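You operate a simulated robot arm through the tools that you are given. There is no shell and no other tool.

The job below is to be done with a simulated robot arm. You get a single attempt, and the scene is never put back.

JOB
Switch cabinet A on, free the stop button, press on, then ref.
Fine: in that order, each button once; wait for the screen before on, and for the ref run's end; work no other control on the cabinet or readout box.

Only the result counts: the job must be done as asked and must still hold three seconds after the hand-in. Knocking over, shifting, dropping, spilling or breaking anything else fails it.

ROBOT AND FRAMES
A 6-joint arm with a fingered hand, fixed in place. Base frame: the origin is on the floor under the middle of its stand, x ahead of it, y to its left, z up. Lengths are in mm, angles in rad, forces in N, time in s.
With the tool pointing down near the work surface it reaches from about 240 to 780 mm from the base axis. Its first joint turns from -2.007 to 2.007 rad. Payload 4 kg.
The tool frame sits at the grasp point between the pads (the TCP): z along the fingers, y along the line on which they close. The tips reach 26 mm beyond it. The gripper opens to 164 mm; its body begins 73 mm behind the TCP. The gripper is a hand of 5 fingers: y runs from the thumb to the fingers, the wrist lies at [0, 0, -239] in the tool frame.
Orientation is that of the tool frame in the base frame, as a unit quaternion [x, y, z, w]. With the fingers straight down and closing along the base's y, the tool's x points along the base's -x, its y along +y and its z along -z.

CONTROLS
- The arm moves only by the tool apply_moves. Its argument "commands" is a list of rows, each an object of numbers (a shift or turn left out is 0): "tx", "ty", "tz": the shift along the base's x, y, z in mm; "wx", "wy", "wz": the turn, a rotation vector about the base's x, y, z in rad. In form: [{"tx": .., "ty": .., "tz": .., "wx": .., "wy": .., "wz": ..}, ...]. A call has 1 to 20 rows; each row is the pose to reach, as a shift and turn from the pose commanded when the call began. A row lasts 0.2 s, in which the tool goes at most 50 mm and 0.15 rad; a call with a longer step from one row to the next is refused whole. A pose out of reach is approached as far as the arm can. The call stops where the force on the tool passes 40 N (or 10 N more than at its start, if that is more) or the arm is blocked; 0.2 s more then pass. In this call time passes only in rows, and 0.2 s behind the last. The reply holds the time, the measured pose of the TCP, the force on the tool along the base axes, the opening and the grip force, in the units named above and with some noise, with the torque about the TCP (base axes, N m) and any sound that the robot's microphone picked up.
- Cameras (640 x 400 px; columns grow to the right, rows downward): "scene" is fixed at [64.8, 498, 1787.3]; the picture's right is [0.14, 0.99, 0.00], its down [-0.57, 0.08, -0.82] and it looks along [-0.81, 0.11, 0.58] (base axes); focal length 214 px, centre (320, 200). "wrist" rides on the gripper at [51, -70, -93] in the tool frame; the picture's right is [0.81, 0.59, 0.00], its down [-0.43, 0.60, -0.68] and it looks along [-0.40, 0.55, 0.74] (tool axes); focal length 270 px, centre (320, 200). There is no depth. A picture from a camera that has moved, and an enlarged one, comes with that camera's place and axes in the base frame and with its lens. The place of the scene camera against the robot may be out by one fixed shift of up to 25 mm in any direction.
- camera(camera): a new picture of that camera. The clock stands still meanwhile.
- raise_lower(by): slides the trunk up (or, below 0, down) by that many mm; the arm rides with it, the base frame stays. It gives what a move gives, with no picture.
- curl_fingers(finger1, finger2, finger3, finger4, thumb_bend): sets how far each is bent, from 0 (flat) to 1 (curled in); at 0.3 the hand is open as for a grip, at 0.7 the pads meet at the TCP. One left out holds its place. A second passes; each finger stops where it meets its share of the squeeze, and holds until it gets a number again. It is the only way to open and close the hand. It gives what a move gives, with no picture; readings hold the bend of each and the force on the fingers (four entries, about 0 where the hand has none), thumb and palm.
- enlarge(camera, box): a new picture of the part [left, top, right, bottom] of that camera's present view, enlarged. The clock stands still meanwhile.
- hand_in(): hands the job in; it is judged then, once.

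Places have to be worked out from the pictures, the camera data and where the tool is seen. Open the gripper and draw the arm clear of the work before you hand the job in, unless the task says otherwise.

The tools are called after ">>>" by a JSON object that holds its "method" and its "body". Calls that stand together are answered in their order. apply_moves: Moves the arm, as the interface text tells. Its arguments: {"type":"object","properties":{"commands":{"type":"array","items":{"type":"object","properties":{"tx":{"type":"number"},"ty":{"type":"number"},"tz":{"type":"number"},"wx":{"type":"number"},"wy":{"type":"number"},"wz":{"type":"number"}}}}},"required":["commands"]} The other tools are called the same way: raise_lower (by) moves the trunk up or down; curl_fingers (finger1, finger2, finger3, finger4, thumb_bend) moves the fingers one by one; camera (camera) takes a picture; enlarge (camera, box) takes an enlarged picture of a part of a camera's view; hand_in () hands the job in.

At the start:

```text
clock: 0.0
position: [275.0, 382.5, 1486.1]
ee_rot: [-0.001, 1.0, 0.001, 0.0]
force: [-0.7, -0.3, -0.9]
torque: [-0.02, 0.01, 0.04]
grip_width: 164.0
grasp_force: 0.1
shape: jaw
bend: [0.3, 0.3, 0.3, 0.3, 0.3]
finger forces: [0.0, 0.0, 0.1, 0.0, 0.0, 0.0]
trunk travel left (down, up): [-925.0, 65.0]
```

scene: 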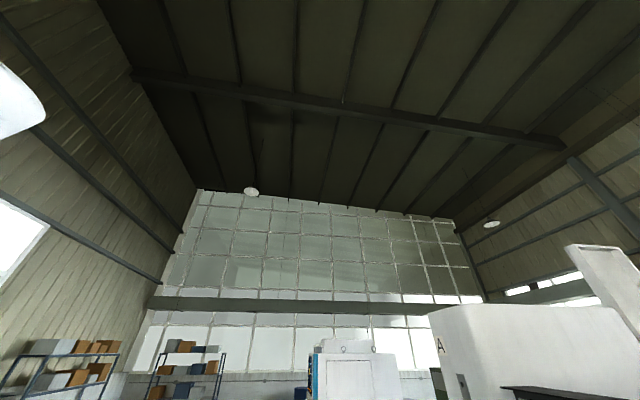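
wrist: 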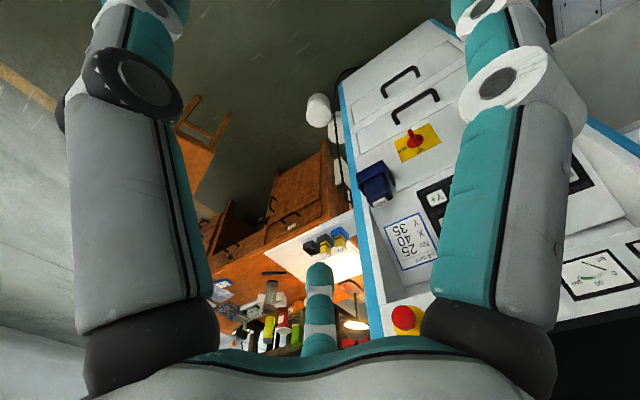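

I see a cabinet with buttons and labels in the wrist view, and a structure marked "A" at the right of the scene view. I'll take enlarged pictures of both to identify the parts.

>>> {"method": "enlarge", "body": {"camera": "wrist", "box": [330, 0, 640, 200]}}

>>> {"method": "enlarge", "body": {"camera": "wrist", "box": [330, 180, 640, 380]}}

>>> {"method": "enlarge", "body": {"camera": "scene", "box": [280, 220, 640, 400]}}

>>> {"method": "enlarge", "body": {"camera": "wrist", "box": [170, 180, 400, 380]}}

```text
2.00 times, centred on (485, 100) of wrist
camera zoom: at [223.5, 313.3, 1580.9], right [-0.81, 0.59, 0.0], down [0.43, 0.59, 0.68], along [0.4, 0.55, -0.73], focal length 541 px, centre (-10, 400)
```

zoom: 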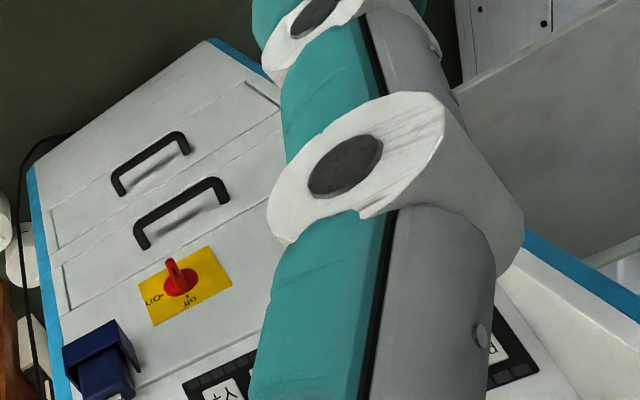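

```text
2.00 times, centred on (485, 280) of wrist
camera zoom: at [223.5, 313.3, 1580.9], right [-0.81, 0.59, 0.0], down [0.43, 0.59, 0.68], along [0.4, 0.55, -0.73], focal length 541 px, centre (-10, 40)
```

zoom: 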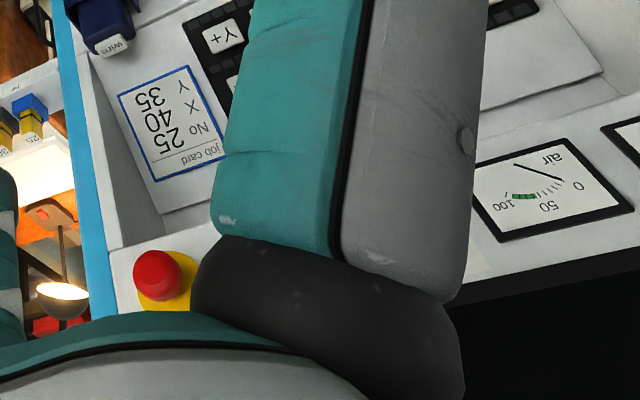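

```text
1.78 times, centred on (460, 310) of scene
camera zoom: at [64.8, 498.0, 1787.3], right [0.14, 0.99, 0.0], down [-0.57, 0.08, -0.82], along [-0.81, 0.11, 0.58], focal length 381 px, centre (71, 4)
```

zoom: 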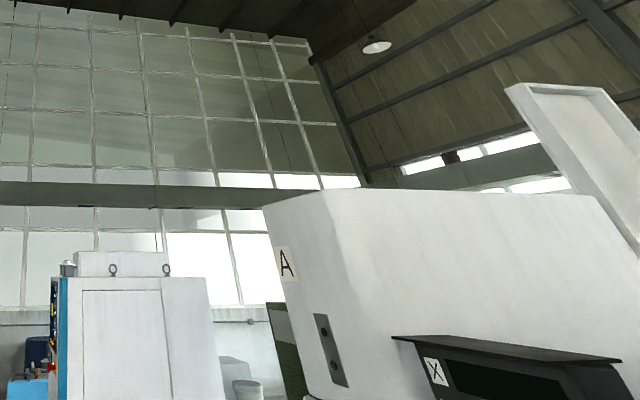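

```text
2.00 times, centred on (285, 280) of wrist
camera zoom: at [223.5, 313.3, 1580.9], right [-0.81, 0.59, 0.0], down [0.43, 0.59, 0.68], along [0.4, 0.55, -0.73], focal length 541 px, centre (390, 40)
```

zoom: 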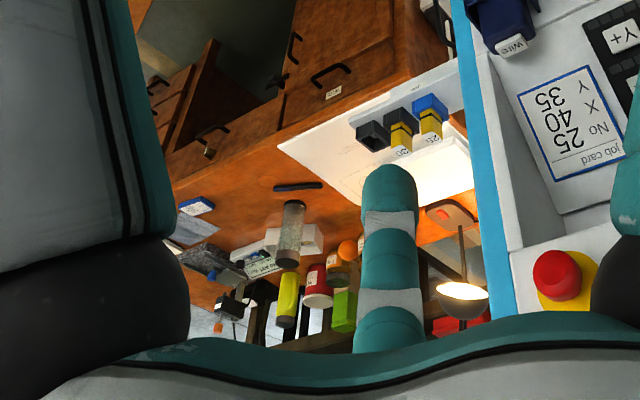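

The wrist camera sees an upside-down view of a cabinet to the robot's left, with the main switch, keypad, stop button and gauge on it. To read the layout I'll turn the tool about vertical, away from everything, so the camera looks further along the cabinet.

>>> {"method": "apply_moves", "body": {"commands": [{"wz": 0.14}, {"wz": 0.28}, {"wz": 0.42}, {"wz": 0.56}, {"wz": 0.7}, {"wz": 0.84}]}}

>>> {"method": "camera", "body": {"camera": "wrist"}}

```text
clock: 1.4
position: [274.4, 383.5, 1487.0]
ee_rot: [-0.409, 0.912, 0.001, 0.0]
force: [0.4, 0.5, 0.2]
torque: [0.01, 0.01, 0.01]
grip_width: 164.1
grasp_force: 0.0
shape: jaw
bend: [0.3, 0.3, 0.3, 0.3, 0.3]
finger forces: [0.1, 0.0, 0.1, 0.1, 0.0, 0.0]
trunk travel left (down, up): [-925.0, 65.0]
```

```text
taken
camera wrist: at [292.3, 299.1, 1580.4], right [-0.98, -0.21, 0.0], down [-0.16, 0.72, 0.68], along [-0.14, 0.66, -0.73], focal length 270 px, centre (320, 200)
```

wrist: 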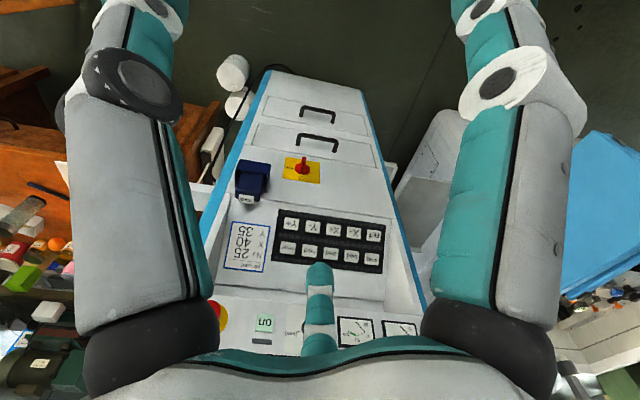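

Now the whole console is visible: the main switch on its yellow plate, a 10-key pad, the job card, what looks like a readout or lamp, the stop button and the gauges. I'll zoom in on those.

>>> {"method": "enlarge", "body": {"camera": "wrist", "box": [200, 190, 440, 360]}}

>>> {"method": "enlarge", "body": {"camera": "wrist", "box": [265, 200, 395, 280]}}

>>> {"method": "enlarge", "body": {"camera": "wrist", "box": [200, 290, 330, 370]}}

>>> {"method": "enlarge", "body": {"camera": "wrist", "box": [230, 80, 390, 210]}}

```text
2.35 times, centred on (320, 275) of wrist
camera zoom: at [292.3, 299.1, 1580.4], right [-0.98, -0.21, 0.0], down [-0.16, 0.72, 0.68], along [-0.14, 0.66, -0.73], focal length 636 px, centre (320, 24)
```

zoom: 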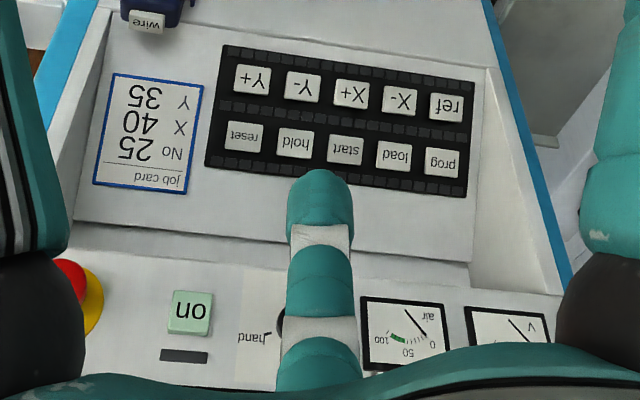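

```text
4.92 times, centred on (330, 240) of wrist
camera zoom: at [292.3, 299.1, 1580.4], right [-0.98, -0.21, 0.0], down [-0.16, 0.72, 0.68], along [-0.14, 0.66, -0.73], focal length 1331 px, centre (271, 3)
```

zoom: 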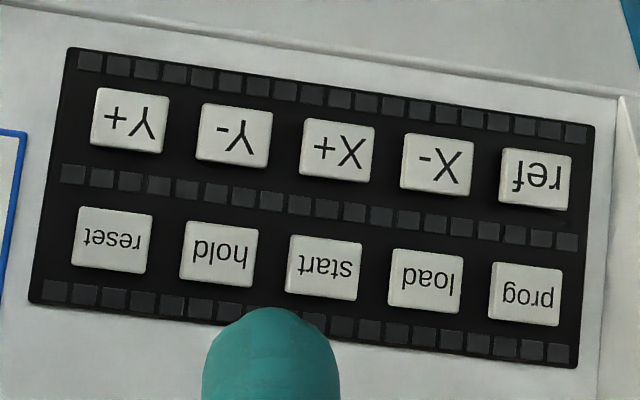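

```text
4.92 times, centred on (265, 330) of wrist
camera zoom: at [292.3, 299.1, 1580.4], right [-0.98, -0.21, 0.0], down [-0.16, 0.72, 0.68], along [-0.14, 0.66, -0.73], focal length 1331 px, centre (591, -440)
```

zoom: 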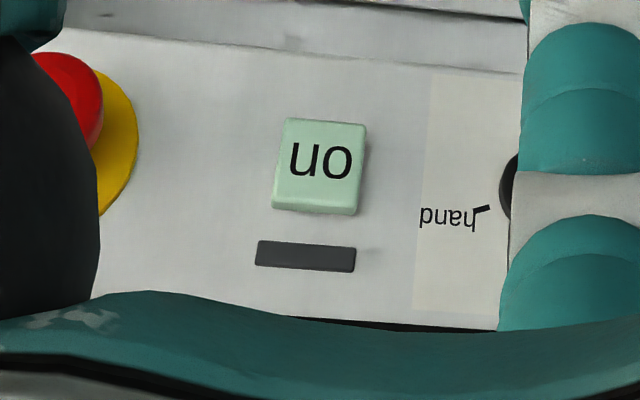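

```text
3.08 times, centred on (310, 145) of wrist
camera zoom: at [292.3, 299.1, 1580.4], right [-0.98, -0.21, 0.0], down [-0.16, 0.72, 0.68], along [-0.14, 0.66, -0.73], focal length 832 px, centre (351, 369)
```

zoom: 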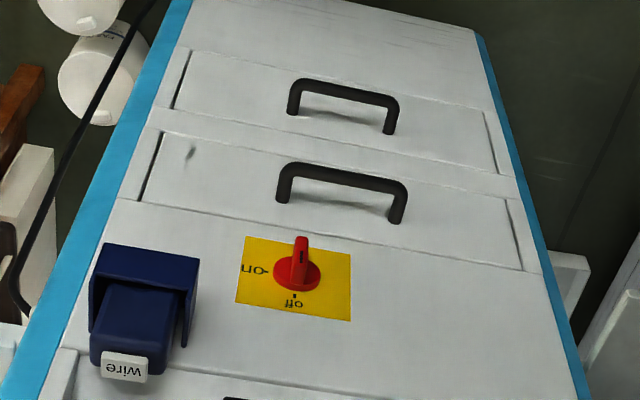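

The main switch reads "off" at the top and "on" towards +x, and the keypad and the on button are readable. I'll tilt the hand about x so the camera looks higher, to find the screen and the cabinet letters.

>>> {"method": "apply_moves", "body": {"commands": [{"wx": 0.14}, {"wx": 0.28}, {"wx": 0.42}, {"wx": 0.56}, {"wx": 0.7}]}}

>>> {"method": "camera", "body": {"camera": "wrist"}}

```text
clock: 2.6
position: [285.1, 393.9, 1484.2]
ee_rot: [-0.383, 0.856, 0.316, 0.14]
force: [-0.3, -0.1, -0.3]
torque: [0.01, 0.0, 0.03]
grip_width: 163.8
grasp_force: 0.0
shape: jaw
bend: [0.3, 0.3, 0.3, 0.3, 0.3]
finger forces: [0.0, 0.1, 0.0, 0.0, 0.0, 0.0]
out of reach, approached as far as the arm can: row 5
trunk travel left (down, up): [-925.0, 65.0]
```

```text
taken
camera wrist: at [302.8, 269.9, 1502.2], right [-0.98, -0.16, -0.13], down [-0.15, 0.11, 0.98], along [-0.14, 0.98, -0.13], focal length 270 px, centre (320, 200)
```

wrist: 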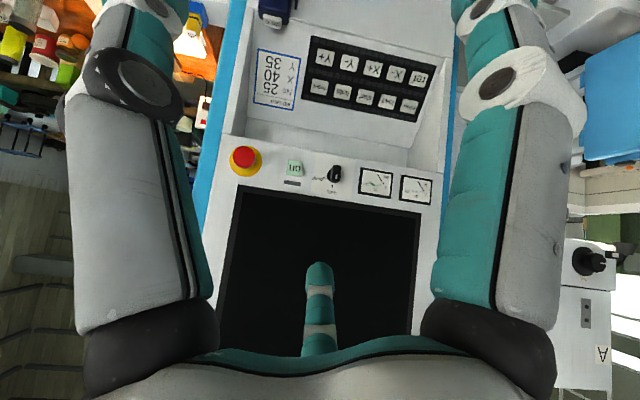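

The screen (dark) sits above the row with the stop button, on button and gauges, and a machine marked "A" stands to the side. I'll zoom in on the labels and surroundings.

>>> {"method": "enlarge", "body": {"camera": "wrist", "box": [520, 200, 640, 400]}}

>>> {"method": "enlarge", "body": {"camera": "wrist", "box": [200, 130, 450, 290]}}

>>> {"method": "enlarge", "body": {"camera": "wrist", "box": [0, 0, 230, 200]}}

>>> {"method": "enlarge", "body": {"camera": "wrist", "box": [220, 130, 350, 210]}}

```text
2.00 times, centred on (580, 300) of wrist
camera zoom: at [302.8, 269.9, 1502.2], right [-0.98, -0.16, -0.13], down [-0.15, 0.11, 0.98], along [-0.14, 0.98, -0.13], focal length 541 px, centre (-200, 0)
```

zoom: 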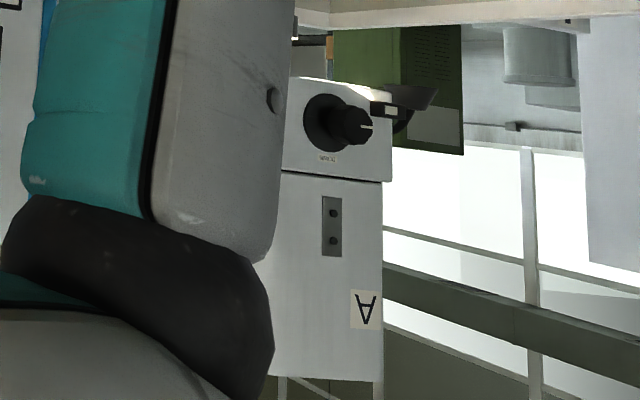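

```text
2.50 times, centred on (325, 210) of wrist
camera zoom: at [302.8, 269.9, 1502.2], right [-0.98, -0.16, -0.13], down [-0.15, 0.11, 0.98], along [-0.14, 0.98, -0.13], focal length 676 px, centre (308, 175)
```

zoom: 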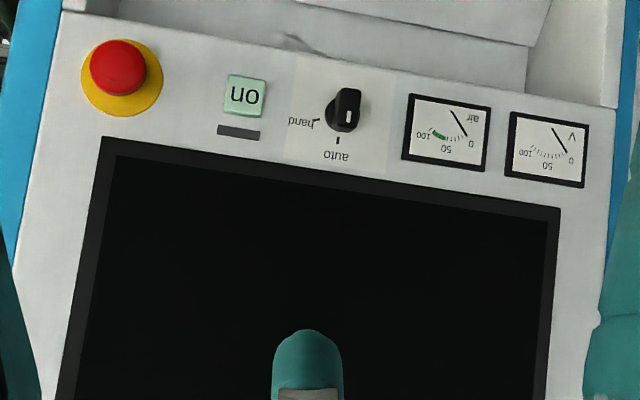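

```text
2.00 times, centred on (115, 100) of wrist
camera zoom: at [302.8, 269.9, 1502.2], right [-0.98, -0.16, -0.13], down [-0.15, 0.11, 0.98], along [-0.14, 0.98, -0.13], focal length 541 px, centre (730, 400)
```

zoom: 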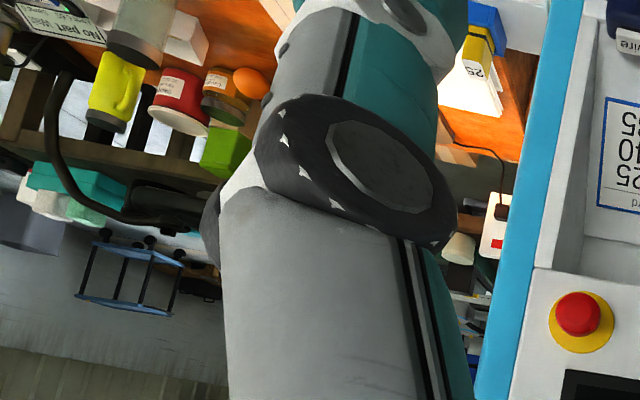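

```text
4.92 times, centred on (285, 170) of wrist
camera zoom: at [302.8, 269.9, 1502.2], right [-0.98, -0.16, -0.13], down [-0.15, 0.11, 0.98], along [-0.14, 0.98, -0.13], focal length 1331 px, centre (492, 348)
```

zoom: 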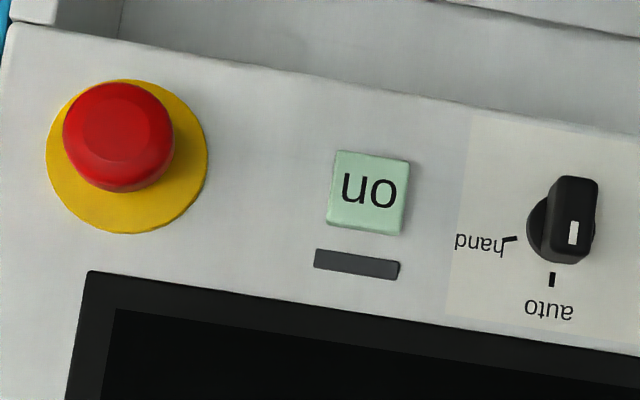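

From two views I put the on button near (286, 793, 1378), so the cabinet front is roughly at y≈790, within reach. Now I'll find which finger is which: extend finger1, curl the others, and look (the hand is about 400 mm clear of the cabinet).

>>> {"method": "curl_fingers", "body": {"finger1": 0.0, "finger2": 1.0, "finger3": 1.0, "finger4": 1.0, "thumb_bend": 0.3}}

>>> {"method": "camera", "body": {"camera": "wrist"}}

```text
clock: 3.6
position: [284.6, 393.7, 1484.3]
ee_rot: [-0.384, 0.857, 0.315, 0.139]
force: [0.2, -0.3, 0.9]
torque: [0.0, 0.03, 0.0]
grip_width: 110.0
grasp_force: 0.0
shape: fingers
bend: [0.01, 0.78, 0.75, 0.78, 0.3]
finger forces: [0.0, 0.0, 0.1, 0.1, 0.0, 0.1]
trunk travel left (down, up): [-925.0, 65.0]
```

```text
taken
camera wrist: at [301.8, 269.3, 1502.5], right [-0.98, -0.16, -0.13], down [-0.15, 0.11, 0.98], along [-0.14, 0.98, -0.13], focal length 270 px, centre (320, 200)
```

wrist: 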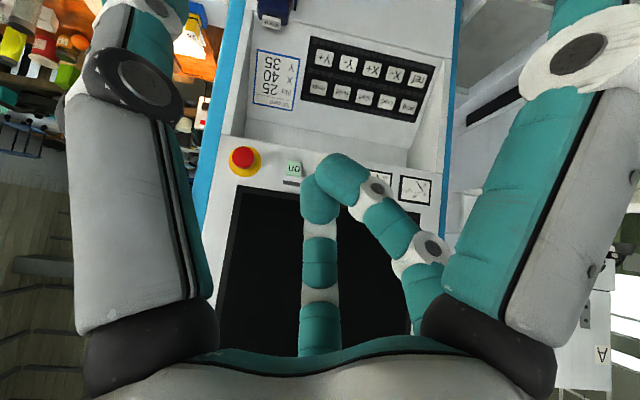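

Finger1 is the one at the right of the view and it has gone straight, while the others are still curling. I'll zoom in to understand the hand's geometry.

>>> {"method": "enlarge", "body": {"camera": "wrist", "box": [260, 130, 500, 360]}}

>>> {"method": "curl_fingers", "body": {"finger1": 0.0, "finger2": 0.0, "finger3": 0.0, "finger4": 0.0, "thumb_bend": 0.0}}

>>> {"method": "camera", "body": {"camera": "wrist"}}

```text
1.74 times, centred on (380, 245) of wrist
camera zoom: at [301.8, 269.3, 1502.5], right [-0.98, -0.16, -0.13], down [-0.15, 0.11, 0.98], along [-0.14, 0.98, -0.13], focal length 470 px, centre (216, 122)
```

zoom: 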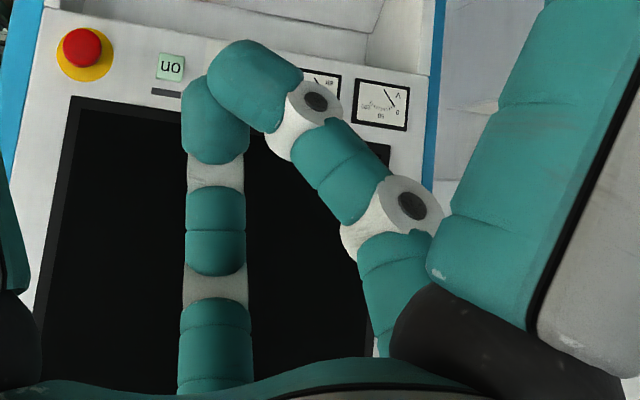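

```text
clock: 4.6
position: [283.6, 393.9, 1485.7]
ee_rot: [-0.383, 0.857, 0.315, 0.14]
force: [0.1, 0.5, 0.1]
torque: [0.0, -0.01, 0.02]
grip_width: 123.6
grasp_force: 0.0
shape: fingers
bend: [0.01, 0.01, 0.01, 0.01, 0.0]
finger forces: [0.0, 0.0, 0.1, 0.0, 0.1, 0.0]
trunk travel left (down, up): [-925.0, 65.0]
```

```text
taken
camera wrist: at [301.8, 269.3, 1502.5], right [-0.98, -0.16, -0.13], down [-0.15, 0.11, 0.98], along [-0.14, 0.98, -0.13], focal length 270 px, centre (320, 200)
```

wrist: 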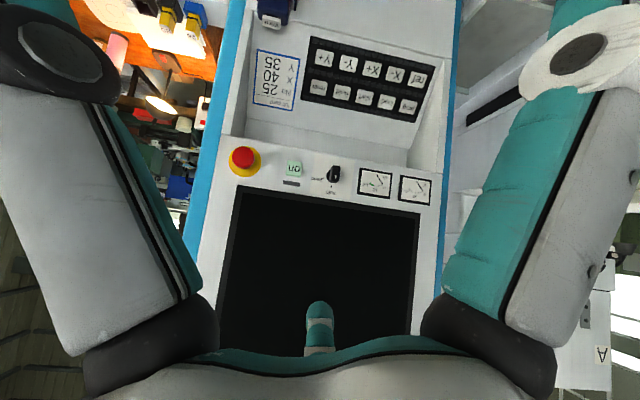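

With all fingers flat the cabinet view is clear. I'll take high zooms from this pose for triangulation before moving.

>>> {"method": "enlarge", "body": {"camera": "wrist", "box": [220, 130, 450, 220]}}

>>> {"method": "enlarge", "body": {"camera": "wrist", "box": [240, 0, 470, 140]}}

>>> {"method": "enlarge", "body": {"camera": "wrist", "box": [200, 180, 460, 350]}}

```text
2.78 times, centred on (335, 175) of wrist
camera zoom: at [301.8, 269.3, 1502.5], right [-0.98, -0.16, -0.13], down [-0.15, 0.11, 0.98], along [-0.14, 0.98, -0.13], focal length 752 px, centre (278, 270)
```

zoom: 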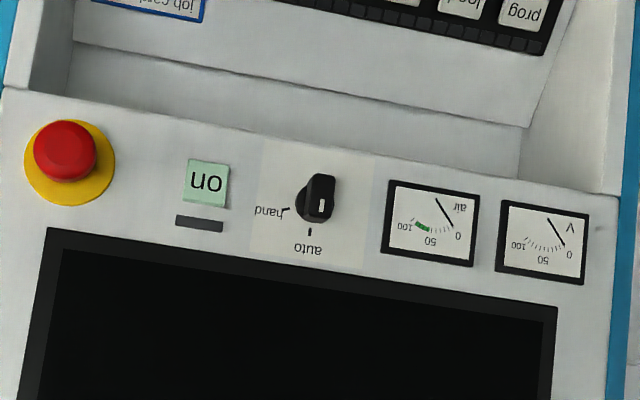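

```text
2.78 times, centred on (355, 70) of wrist
camera zoom: at [301.8, 269.3, 1502.5], right [-0.98, -0.16, -0.13], down [-0.15, 0.11, 0.98], along [-0.14, 0.98, -0.13], focal length 752 px, centre (223, 562)
```

zoom: 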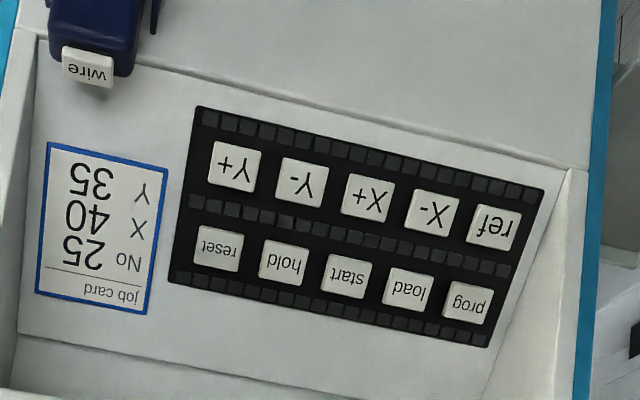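

```text
2.35 times, centred on (330, 265) of wrist
camera zoom: at [301.8, 269.3, 1502.5], right [-0.98, -0.16, -0.13], down [-0.15, 0.11, 0.98], along [-0.14, 0.98, -0.13], focal length 636 px, centre (296, 47)
```

zoom: 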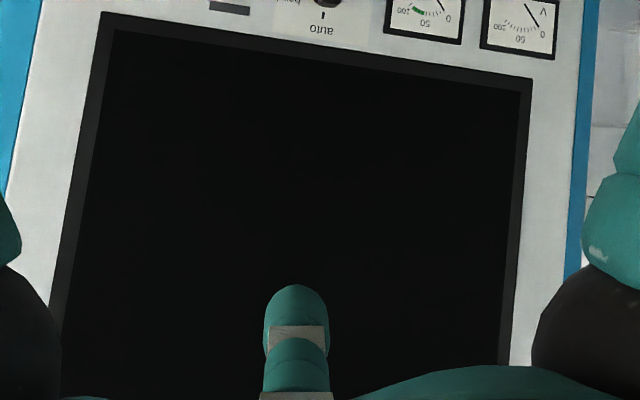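

Triangulation so far has too short a baseline (on button about y 777–793). I'll lower the trunk 300 mm, which leaves the hand 350 mm or more in front of the cabinet, to get a second viewpoint.

>>> {"method": "raise_lower", "body": {"by": -300}}

>>> {"method": "camera", "body": {"camera": "wrist"}}

```text
clock: 7.6
position: [283.5, 393.0, 1184.8]
ee_rot: [-0.383, 0.857, 0.315, 0.139]
force: [0.2, 0.3, 0.2]
torque: [0.01, -0.02, 0.0]
grip_width: 124.0
grasp_force: 0.0
shape: fingers
bend: [0.01, 0.01, 0.01, 0.01, 0.0]
finger forces: [0.0, 0.0, 0.0, 0.0, 0.1, 0.0]
trunk travel left (down, up): [-625.0, 365.0]
```

```text
taken
camera wrist: at [301.8, 269.2, 1202.6], right [-0.98, -0.16, -0.13], down [-0.15, 0.11, 0.98], along [-0.14, 0.98, -0.13], focal length 270 px, centre (320, 200)
```

wrist: 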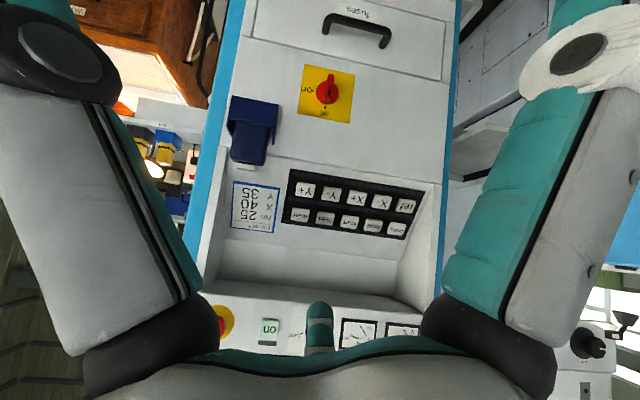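

>>> {"method": "enlarge", "body": {"camera": "wrist", "box": [200, 280, 450, 360]}}

>>> {"method": "enlarge", "body": {"camera": "wrist", "box": [220, 150, 450, 290]}}

>>> {"method": "enlarge", "body": {"camera": "wrist", "box": [210, 40, 440, 180]}}

>>> {"method": "enlarge", "body": {"camera": "wrist", "box": [290, 55, 370, 130]}}

```text
2.56 times, centred on (325, 320) of wrist
camera zoom: at [301.8, 269.2, 1202.6], right [-0.98, -0.16, -0.13], down [-0.15, 0.11, 0.98], along [-0.14, 0.98, -0.13], focal length 692 px, centre (307, -107)
```

zoom: 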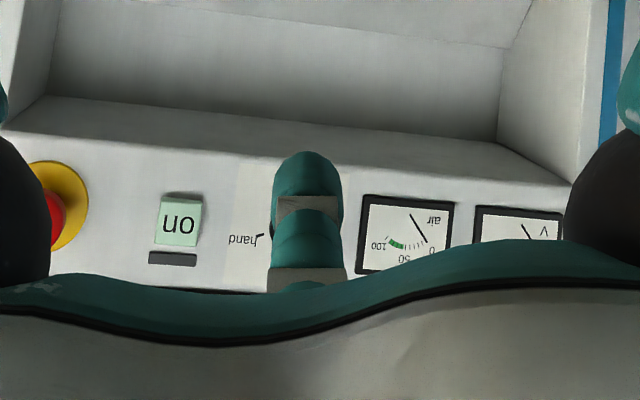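

```text
2.78 times, centred on (335, 220) of wrist
camera zoom: at [301.8, 269.2, 1202.6], right [-0.98, -0.16, -0.13], down [-0.15, 0.11, 0.98], along [-0.14, 0.98, -0.13], focal length 752 px, centre (278, 144)
```

zoom: 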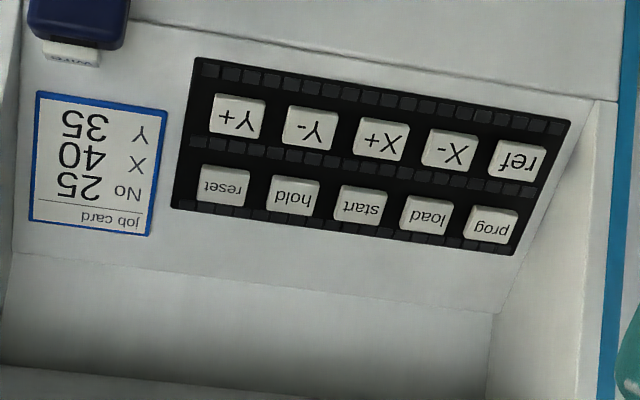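

```text
2.78 times, centred on (325, 110) of wrist
camera zoom: at [301.8, 269.2, 1202.6], right [-0.98, -0.16, -0.13], down [-0.15, 0.11, 0.98], along [-0.14, 0.98, -0.13], focal length 752 px, centre (306, 450)
```

zoom: 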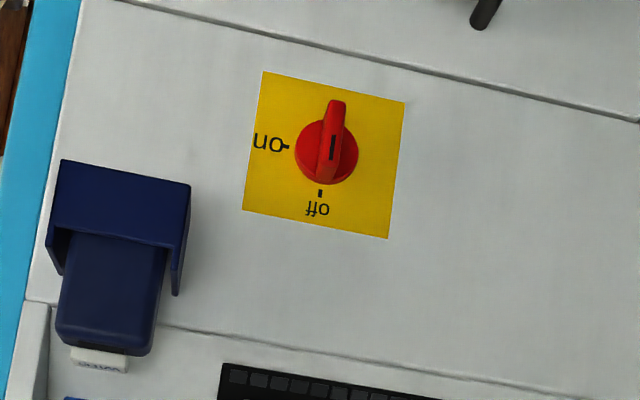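

```text
5.33 times, centred on (330, 92) of wrist
camera zoom: at [301.8, 269.2, 1202.6], right [-0.98, -0.16, -0.13], down [-0.15, 0.11, 0.98], along [-0.14, 0.98, -0.13], focal length 1442 px, centre (267, 773)
```

zoom: 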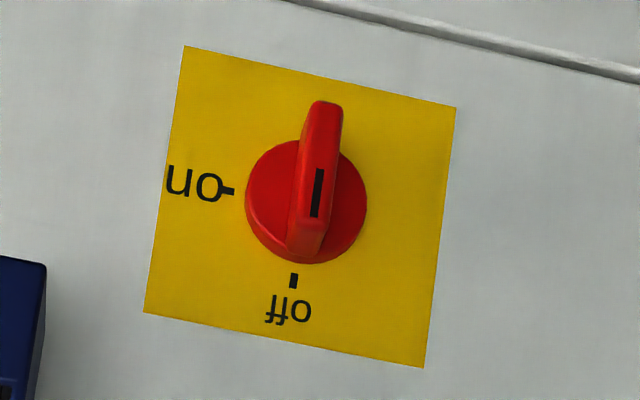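

From the two heights: on button ≈(284, 792, 1379), main switch bar ≈(241, 765–790, 908), ref key ≈(30, 823, 1111) on a face tilted about 34°, stop cap ≈(379, 768, 1379). Now I'll bend finger2 alone to learn the hand layout.

>>> {"method": "curl_fingers", "body": {"finger2": 0.7}}

>>> {"method": "camera", "body": {"camera": "wrist"}}

>>> {"method": "curl_fingers", "body": {"finger2": 0.0, "finger3": 0.7}}

>>> {"method": "camera", "body": {"camera": "wrist"}}

>>> {"method": "curl_fingers", "body": {"finger3": 0.0, "finger4": 0.7}}

>>> {"method": "camera", "body": {"camera": "wrist"}}

>>> {"method": "curl_fingers", "body": {"finger4": 0.0, "finger1": 0.7}}

>>> {"method": "camera", "body": {"camera": "wrist"}}

```text
clock: 8.6
position: [284.9, 393.3, 1185.0]
ee_rot: [-0.384, 0.857, 0.315, 0.139]
force: [0.0, -0.6, -0.4]
torque: [0.04, -0.02, 0.01]
grip_width: 123.5
grasp_force: 0.0
shape: fingers
bend: [0.01, 0.7, 0.01, 0.01, 0.0]
finger forces: [0.0, 0.0, 0.0, 0.0, 0.0, 0.0]
trunk travel left (down, up): [-625.0, 365.0]
```

```text
taken
camera wrist: at [301.8, 269.3, 1202.5], right [-0.98, -0.16, -0.13], down [-0.15, 0.11, 0.98], along [-0.14, 0.98, -0.13], focal length 270 px, centre (320, 200)
```

wrist: 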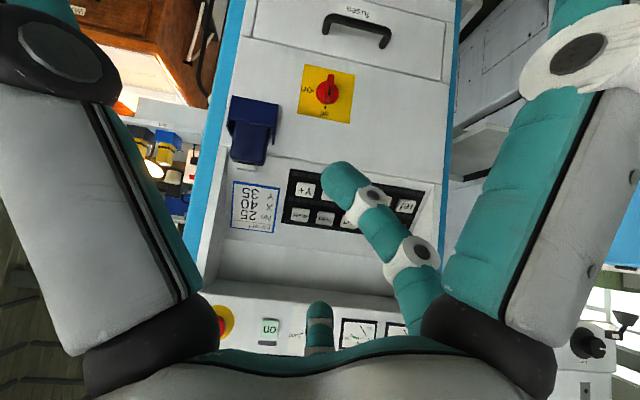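

```text
clock: 9.6
position: [283.2, 393.2, 1184.6]
ee_rot: [-0.383, 0.857, 0.315, 0.139]
force: [-0.6, 0.0, -1.1]
torque: [-0.02, -0.02, 0.03]
grip_width: 123.4
grasp_force: 0.0
shape: fingers
bend: [0.01, 0.01, 0.7, 0.01, 0.0]
finger forces: [0.1, 0.0, 0.1, 0.0, 0.0, 0.0]
trunk travel left (down, up): [-625.0, 365.0]
```

```text
taken
camera wrist: at [301.8, 269.3, 1202.5], right [-0.98, -0.16, -0.13], down [-0.15, 0.11, 0.98], along [-0.14, 0.98, -0.13], focal length 270 px, centre (320, 200)
```

wrist: 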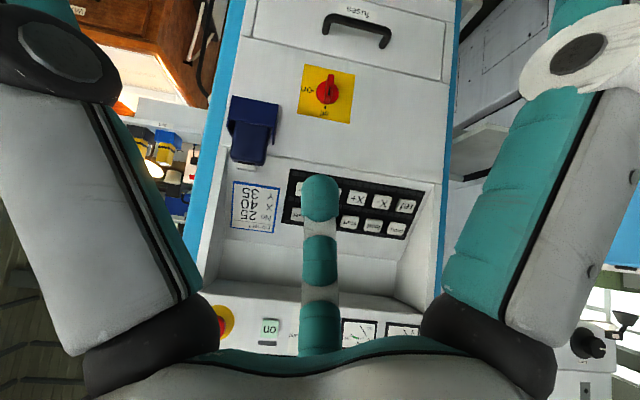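

```text
clock: 10.6
position: [283.1, 393.4, 1182.8]
ee_rot: [-0.383, 0.857, 0.316, 0.139]
force: [0.5, 0.4, 0.3]
torque: [0.03, -0.01, -0.01]
grip_width: 123.4
grasp_force: 0.1
shape: fingers
bend: [0.01, 0.01, 0.01, 0.7, 0.0]
finger forces: [0.0, 0.0, 0.0, 0.1, 0.0, 0.1]
trunk travel left (down, up): [-625.0, 365.0]
```

```text
taken
camera wrist: at [301.8, 269.3, 1202.5], right [-0.98, -0.16, -0.13], down [-0.15, 0.11, 0.98], along [-0.14, 0.98, -0.13], focal length 270 px, centre (320, 200)
```

wrist: 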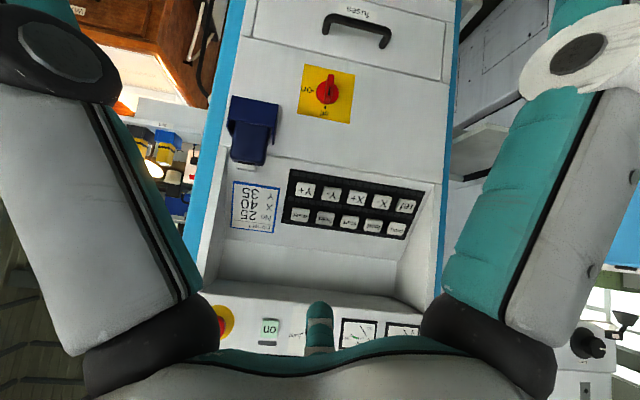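

```text
clock: 11.6
position: [283.4, 393.8, 1184.7]
ee_rot: [-0.383, 0.857, 0.315, 0.139]
force: [0.2, -0.4, -0.9]
torque: [-0.02, 0.01, 0.0]
grip_width: 102.9
grasp_force: 0.0
shape: fingers
bend: [0.7, 0.01, 0.01, 0.01, 0.0]
finger forces: [0.0, 0.0, 0.0, 0.1, 0.0, 0.1]
trunk travel left (down, up): [-625.0, 365.0]
```

```text
taken
camera wrist: at [301.8, 269.3, 1202.5], right [-0.98, -0.16, -0.13], down [-0.15, 0.11, 0.98], along [-0.14, 0.98, -0.13], focal length 270 px, centre (320, 200)
```

wrist: 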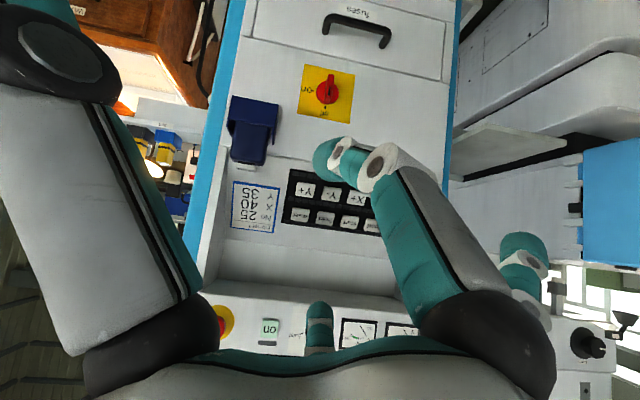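

The layout looks radial: thumb at left-near, finger1 at right-near, finger2 at right-far, finger3 opposite the camera; finger4 didn't show at 0.7. I'll check finger4 once more and also look at thumb motion.

>>> {"method": "curl_fingers", "body": {"finger1": 0.0, "finger4": 1.0, "thumb_bend": 0.7}}

>>> {"method": "camera", "body": {"camera": "wrist"}}

```text
clock: 12.6
position: [284.6, 393.2, 1184.7]
ee_rot: [-0.383, 0.857, 0.315, 0.139]
force: [0.3, -0.2, -0.9]
torque: [0.0, -0.01, 0.0]
grip_width: 101.1
grasp_force: 0.1
shape: fingers
bend: [0.01, 0.01, 0.01, 1.0, 0.7]
finger forces: [0.1, 0.0, 0.1, 0.0, 0.0, 0.1]
trunk travel left (down, up): [-625.0, 365.0]
```

```text
taken
camera wrist: at [301.8, 269.3, 1202.5], right [-0.98, -0.16, -0.13], down [-0.15, 0.11, 0.98], along [-0.14, 0.98, -0.13], focal length 270 px, centre (320, 200)
```

wrist: 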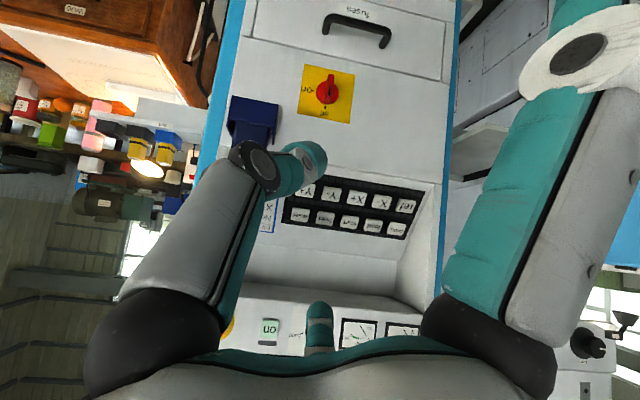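

Finger4 still isn't visible; it may be behind the thumb. I'll flatten the thumb and look again at that region.

>>> {"method": "curl_fingers", "body": {"thumb_bend": 0.0, "finger4": 0.85}}

>>> {"method": "enlarge", "body": {"camera": "wrist", "box": [60, 130, 460, 400]}}

```text
clock: 13.6
position: [283.1, 394.3, 1184.4]
ee_rot: [-0.383, 0.857, 0.315, 0.138]
force: [-0.4, -0.6, 0.2]
torque: [0.02, 0.04, 0.01]
grip_width: 123.4
grasp_force: 0.0
shape: fingers
bend: [0.01, 0.01, 0.01, 0.85, 0.0]
finger forces: [0.0, 0.1, 0.0, 0.1, 0.1, 0.0]
trunk travel left (down, up): [-625.0, 365.0]
```

```text
1.48 times, centred on (260, 265) of wrist
camera zoom: at [301.8, 269.3, 1202.5], right [-0.98, -0.16, -0.13], down [-0.15, 0.11, 0.98], along [-0.14, 0.98, -0.13], focal length 400 px, centre (409, 104)
```

zoom: 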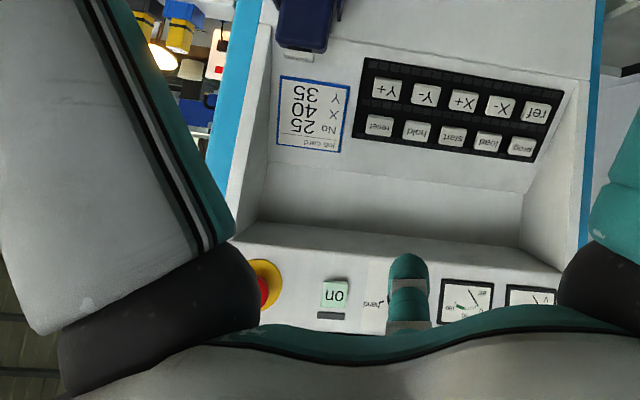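

Finger4 isn't seen, but the others form a ring of five closing on the TCP, which suits both the switch bar and the stop cap. I'll set an even open hand and lower the trunk so the TCP is level with the main switch (z≈908), still well in front of the cabinet.

>>> {"method": "curl_fingers", "body": {"finger1": 0.3, "finger2": 0.3, "finger3": 0.3, "finger4": 0.3, "thumb_bend": 0.3}}

>>> {"method": "raise_lower", "body": {"by": -277}}

>>> {"method": "camera", "body": {"camera": "wrist"}}

```text
clock: 14.6
position: [284.4, 393.4, 1184.0]
ee_rot: [-0.383, 0.857, 0.315, 0.139]
force: [0.1, -0.1, 1.5]
torque: [0.02, 0.0, -0.01]
grip_width: 91.1
grasp_force: 0.0
shape: fingers
bend: [0.3, 0.3, 0.3, 0.3, 0.3]
finger forces: [0.0, 0.0, 0.0, 0.0, 0.0, 0.1]
trunk travel left (down, up): [-625.0, 365.0]
```

```text
clock: 17.4
position: [284.3, 392.8, 907.6]
ee_rot: [-0.383, 0.857, 0.315, 0.139]
force: [-0.5, 0.0, -0.7]
torque: [0.01, 0.0, 0.02]
grip_width: 90.8
grasp_force: 0.1
shape: fingers
bend: [0.3, 0.3, 0.3, 0.3, 0.3]
finger forces: [0.0, 0.1, 0.0, 0.0, 0.0, 0.0]
trunk travel left (down, up): [-348.0, 642.0]
```

```text
taken
camera wrist: at [301.8, 269.2, 925.6], right [-0.98, -0.16, -0.13], down [-0.15, 0.11, 0.98], along [-0.14, 0.98, -0.13], focal length 270 px, centre (320, 200)
```

wrist: 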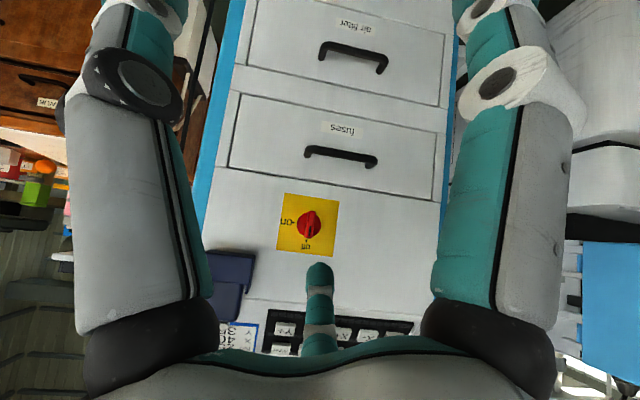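

The hand is now level with the main switch. I'll swing the fingers to point straight at the cabinet (+y) while moving the TCP to about (241, 600, 908), still 150 mm or more short of the front.

>>> {"method": "apply_moves", "body": {"commands": [{"tx": -6, "ty": 30, "wx": 0.124}, {"tx": -12, "ty": 60, "wx": 0.247}, {"tx": -18, "ty": 90, "wx": 0.371}, {"tx": -24, "ty": 120, "wx": 0.494}, {"tx": -30, "ty": 150, "wx": 0.618}, {"tx": -37, "ty": 180, "wx": 0.741}, {"tx": -43, "ty": 207, "wx": 0.865}]}}

>>> {"method": "camera", "body": {"camera": "wrist"}}

```text
clock: 19.0
position: [286.3, 594.4, 1008.7]
ee_rot: [-0.299, 0.668, 0.633, 0.251]
force: [-0.8, 0.3, -0.4]
torque: [0.01, 0.0, 0.0]
grip_width: 91.0
grasp_force: 0.0
shape: fingers
bend: [0.3, 0.3, 0.3, 0.3, 0.3]
finger forces: [0.0, 0.0, 0.1, 0.1, 0.1, 0.0]
out of reach, approached as far as the arm can: row 5, 6, 7
trunk travel left (down, up): [-348.0, 642.0]
```

```text
taken
camera wrist: at [304.0, 496.8, 931.4], right [-0.98, -0.05, -0.17], down [-0.1, -0.63, 0.77], along [-0.15, 0.78, 0.61], focal length 270 px, centre (320, 200)
```

wrist: 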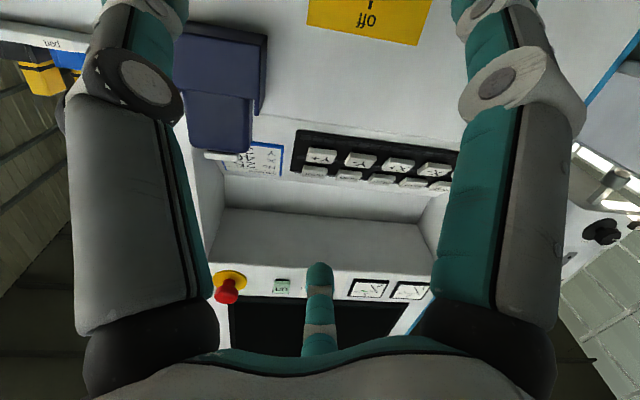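

The arm can't get that low at this trunk height with the hand horizontal (z stopped at 1009 instead of 908). I'll lower the trunk another 150 mm, so the target is higher relative to the shoulder, and then check with a zero move.

>>> {"method": "raise_lower", "body": {"by": -150}}

>>> {"method": "apply_moves", "body": {"commands": [{"tx": 0}]}}

```text
clock: 20.8
position: [285.8, 595.0, 859.6]
ee_rot: [-0.299, 0.668, 0.633, 0.252]
force: [-0.3, 0.0, -0.4]
torque: [0.02, -0.01, -0.04]
grip_width: 90.9
grasp_force: 0.1
shape: fingers
bend: [0.3, 0.3, 0.3, 0.3, 0.3]
finger forces: [0.1, 0.1, 0.0, 0.0, 0.1, 0.0]
trunk travel left (down, up): [-198.0, 792.0]
```

```text
clock: 21.2
position: [284.2, 593.5, 859.1]
ee_rot: [-0.299, 0.668, 0.633, 0.251]
force: [0.5, 0.6, 0.3]
torque: [-0.04, 0.0, 0.01]
grip_width: 90.8
grasp_force: 0.0
shape: fingers
bend: [0.3, 0.3, 0.3, 0.3, 0.3]
finger forces: [0.0, 0.1, 0.1, 0.0, 0.0, 0.0]
trunk travel left (down, up): [-198.0, 792.0]
```

The commanded pose resets to the reached pose, so I can work from (284, 594, 859). Now I'll shift to x 241, z 908 and square the tool axis to +y.

>>> {"method": "apply_moves", "body": {"commands": [{"tx": -15, "ty": 8, "tz": 17, "wx": 0.024, "wz": -0.014}, {"tx": -30, "ty": 16, "tz": 33, "wx": 0.048, "wz": -0.028}, {"tx": -43.4, "ty": 20, "tz": 48.7, "wx": 0.071, "wz": -0.0425}]}}

>>> {"method": "apply_moves", "body": {"commands": [{"wy": -0.13}, {"wy": -0.26}, {"wy": -0.39}, {"wy": -0.52}, {"wy": -0.65}, {"wy": -0.769}]}}

>>> {"method": "camera", "body": {"camera": "wrist"}}

```text
clock: 22.0
position: [248.6, 611.7, 921.6]
ee_rot: [-0.279, 0.654, 0.649, 0.271]
force: [0.6, 0.0, 0.1]
torque: [0.02, 0.0, 0.02]
grip_width: 91.5
grasp_force: 0.1
shape: fingers
bend: [0.3, 0.3, 0.3, 0.3, 0.3]
finger forces: [0.0, 0.0, 0.1, 0.0, 0.0, 0.0]
out of reach, approached as far as the arm can: row 2, 3
trunk travel left (down, up): [-198.0, 792.0]
```

```text
clock: 23.4
position: [240.8, 621.3, 1024.4]
ee_rot: [-0.513, 0.531, 0.48, 0.473]
force: [0.9, 0.8, -0.6]
torque: [0.02, 0.02, 0.05]
grip_width: 91.2
grasp_force: 0.2
shape: fingers
bend: [0.3, 0.3, 0.3, 0.3, 0.3]
finger forces: [0.0, 0.1, 0.0, 0.0, 0.0, 0.0]
out of reach, approached as far as the arm can: row 1, 2, 3, 4, 5, 6
trunk travel left (down, up): [-198.0, 792.0]
```

```text
taken
camera wrist: at [307.5, 523.6, 983.1], right [-0.61, -0.07, -0.79], down [-0.59, -0.63, 0.51], along [-0.53, 0.78, 0.34], focal length 270 px, centre (320, 200)
```

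wrist: 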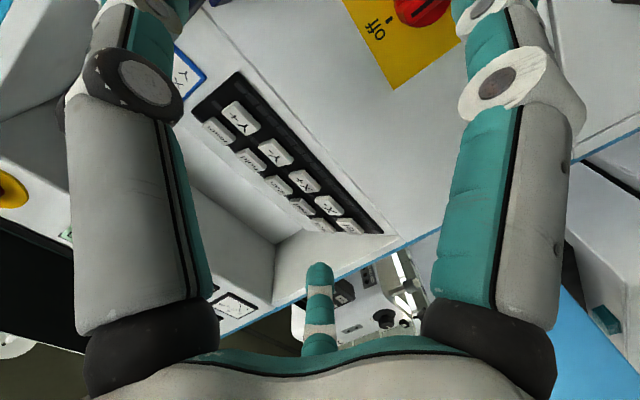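

With the hand horizontal and tool y along -x, the arm needs the trunk lower: the TCP is at z 1024. I'll lower the trunk by 190 mm and then adjust upward.

>>> {"method": "raise_lower", "body": {"by": -190}}

>>> {"method": "camera", "body": {"camera": "wrist"}}

```text
clock: 25.4
position: [242.2, 621.0, 835.8]
ee_rot: [-0.512, 0.533, 0.479, 0.474]
force: [0.1, 0.5, 0.2]
torque: [0.02, -0.02, -0.01]
grip_width: 91.0
grasp_force: 0.0
shape: fingers
bend: [0.3, 0.3, 0.3, 0.3, 0.3]
finger forces: [0.0, 0.0, 0.1, 0.0, 0.0, 0.0]
trunk travel left (down, up): [-8.0, 982.0]
```

```text
taken
camera wrist: at [307.5, 523.5, 792.7], right [-0.61, -0.07, -0.79], down [-0.59, -0.63, 0.51], along [-0.53, 0.78, 0.34], focal length 270 px, centre (320, 200)
```

wrist: 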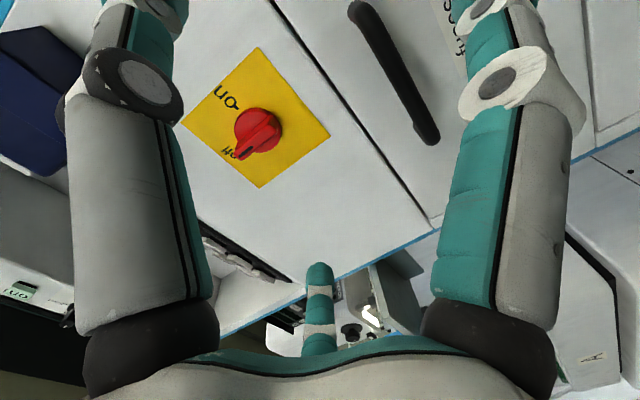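

Now there is room. I'll raise the TCP to z≈908 and zoom on the switch to refine its place.

>>> {"method": "apply_moves", "body": {"commands": [{"tz": 36}, {"tz": 72}]}}

>>> {"method": "camera", "body": {"camera": "wrist"}}

>>> {"method": "enlarge", "body": {"camera": "wrist", "box": [180, 60, 440, 240]}}

```text
clock: 26.0
position: [241.2, 622.5, 907.1]
ee_rot: [-0.513, 0.533, 0.48, 0.472]
force: [0.0, -0.7, 0.0]
torque: [0.01, 0.0, -0.03]
grip_width: 90.9
grasp_force: 0.1
shape: fingers
bend: [0.3, 0.3, 0.3, 0.3, 0.3]
finger forces: [0.0, 0.0, 0.0, 0.0, 0.0, 0.0]
trunk travel left (down, up): [-8.0, 982.0]
```

```text
taken
camera wrist: at [307.6, 523.3, 864.5], right [-0.61, -0.07, -0.79], down [-0.59, -0.63, 0.51], along [-0.53, 0.78, 0.34], focal length 270 px, centre (320, 200)
```

wrist: 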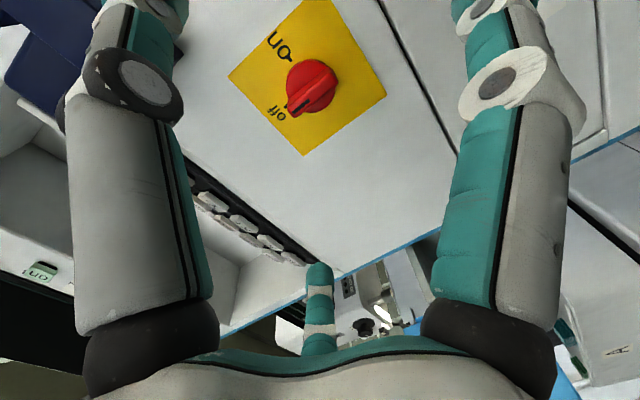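

```text
2.22 times, centred on (310, 150) of wrist
camera zoom: at [307.6, 523.3, 864.5], right [-0.61, -0.07, -0.79], down [-0.59, -0.63, 0.51], along [-0.53, 0.78, 0.34], focal length 601 px, centre (342, 311)
```

zoom: 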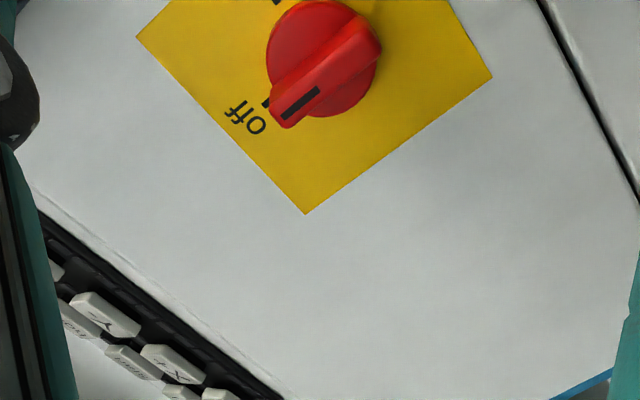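

The TCP is in line with the knob (I get about (240.5, ~793, 905) for the disc). I'll square up the last 5° of tilt and advance to y≈690, then look again.

>>> {"method": "apply_moves", "body": {"commands": [{"ty": 22, "wx": 0.047, "wz": 0.0056}, {"ty": 45, "tz": -1, "tx": -0.5, "wx": 0.0946, "wz": 0.0112}, {"ty": 68, "tz": -2, "tx": -0.5, "wx": 0.0946, "wz": 0.0112}]}}

>>> {"method": "camera", "body": {"camera": "wrist"}}

>>> {"method": "enlarge", "body": {"camera": "wrist", "box": [220, 80, 400, 220]}}

```text
clock: 26.8
position: [240.7, 689.4, 905.7]
ee_rot: [-0.492, 0.506, 0.507, 0.495]
force: [0.4, -0.3, 0.6]
torque: [-0.01, 0.01, -0.02]
grip_width: 91.0
grasp_force: 0.1
shape: fingers
bend: [0.3, 0.3, 0.3, 0.3, 0.3]
finger forces: [0.0, 0.0, 0.0, 0.1, 0.0, 0.0]
trunk travel left (down, up): [-8.0, 982.0]
```

```text
taken
camera wrist: at [308.6, 596.9, 853.6], right [-0.61, 0.0, -0.79], down [-0.58, -0.68, 0.44], along [-0.54, 0.73, 0.42], focal length 270 px, centre (320, 200)
```

wrist: 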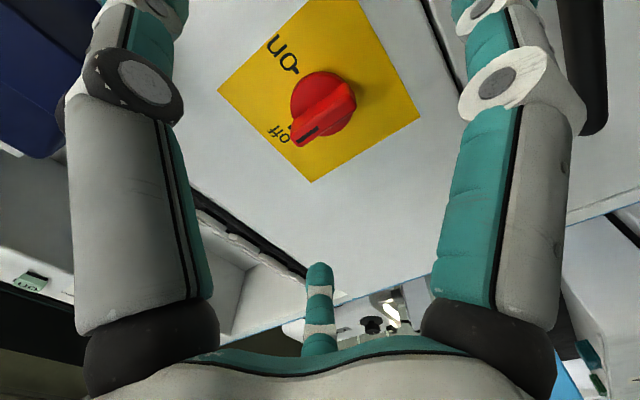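

```text
2.86 times, centred on (310, 150) of wrist
camera zoom: at [308.6, 596.9, 853.6], right [-0.61, 0.0, -0.79], down [-0.58, -0.68, 0.44], along [-0.54, 0.73, 0.42], focal length 772 px, centre (349, 343)
```

zoom: 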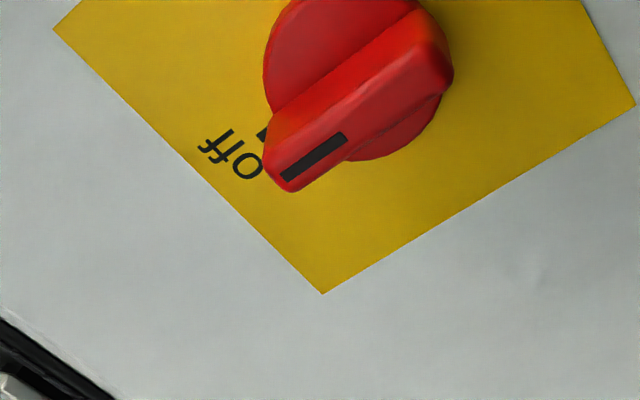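

Refined: switch axis at x≈240.5, z≈904, bar front at y≈768, disc at y≈794. I'll narrow the hand to 0.5 here (clear of everything), advance to y≈740 and look.

>>> {"method": "curl_fingers", "body": {"finger1": 0.5, "finger2": 0.5, "finger3": 0.5, "finger4": 0.5, "thumb_bend": 0.5}}

>>> {"method": "apply_moves", "body": {"commands": [{"ty": 20, "tz": -1}, {"ty": 40, "tz": -1.5}]}}

>>> {"method": "camera", "body": {"camera": "wrist"}}

```text
clock: 27.8
position: [241.0, 689.6, 905.1]
ee_rot: [-0.493, 0.506, 0.507, 0.494]
force: [1.2, -0.5, 0.5]
torque: [0.03, -0.02, 0.01]
grip_width: 42.6
grasp_force: 0.2
shape: fingers
bend: [0.5, 0.5, 0.5, 0.5, 0.5]
finger forces: [0.1, 0.1, 0.0, 0.0, 0.0, 0.1]
trunk travel left (down, up): [-8.0, 982.0]
```

```text
clock: 28.4
position: [241.0, 729.6, 904.8]
ee_rot: [-0.492, 0.506, 0.507, 0.495]
force: [0.8, 0.1, 0.7]
torque: [0.0, 0.0, -0.02]
grip_width: 42.5
grasp_force: 0.0
shape: fingers
bend: [0.5, 0.5, 0.5, 0.5, 0.5]
finger forces: [0.0, 0.0, 0.1, 0.0, 0.0, 0.1]
trunk travel left (down, up): [-8.0, 982.0]
```

```text
taken
camera wrist: at [307.9, 636.5, 852.3], right [-0.61, 0.0, -0.79], down [-0.58, -0.68, 0.45], along [-0.54, 0.73, 0.41], focal length 270 px, centre (320, 200)
```

wrist: 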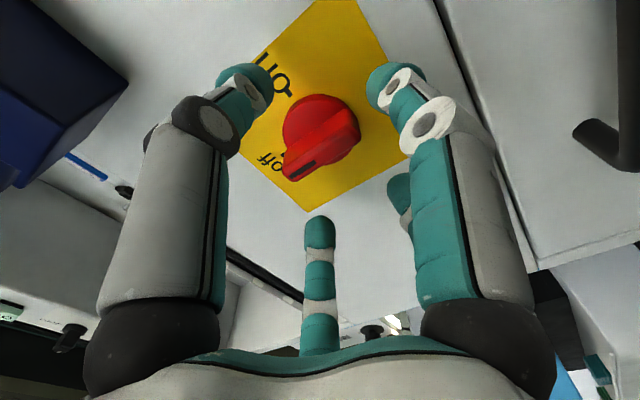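

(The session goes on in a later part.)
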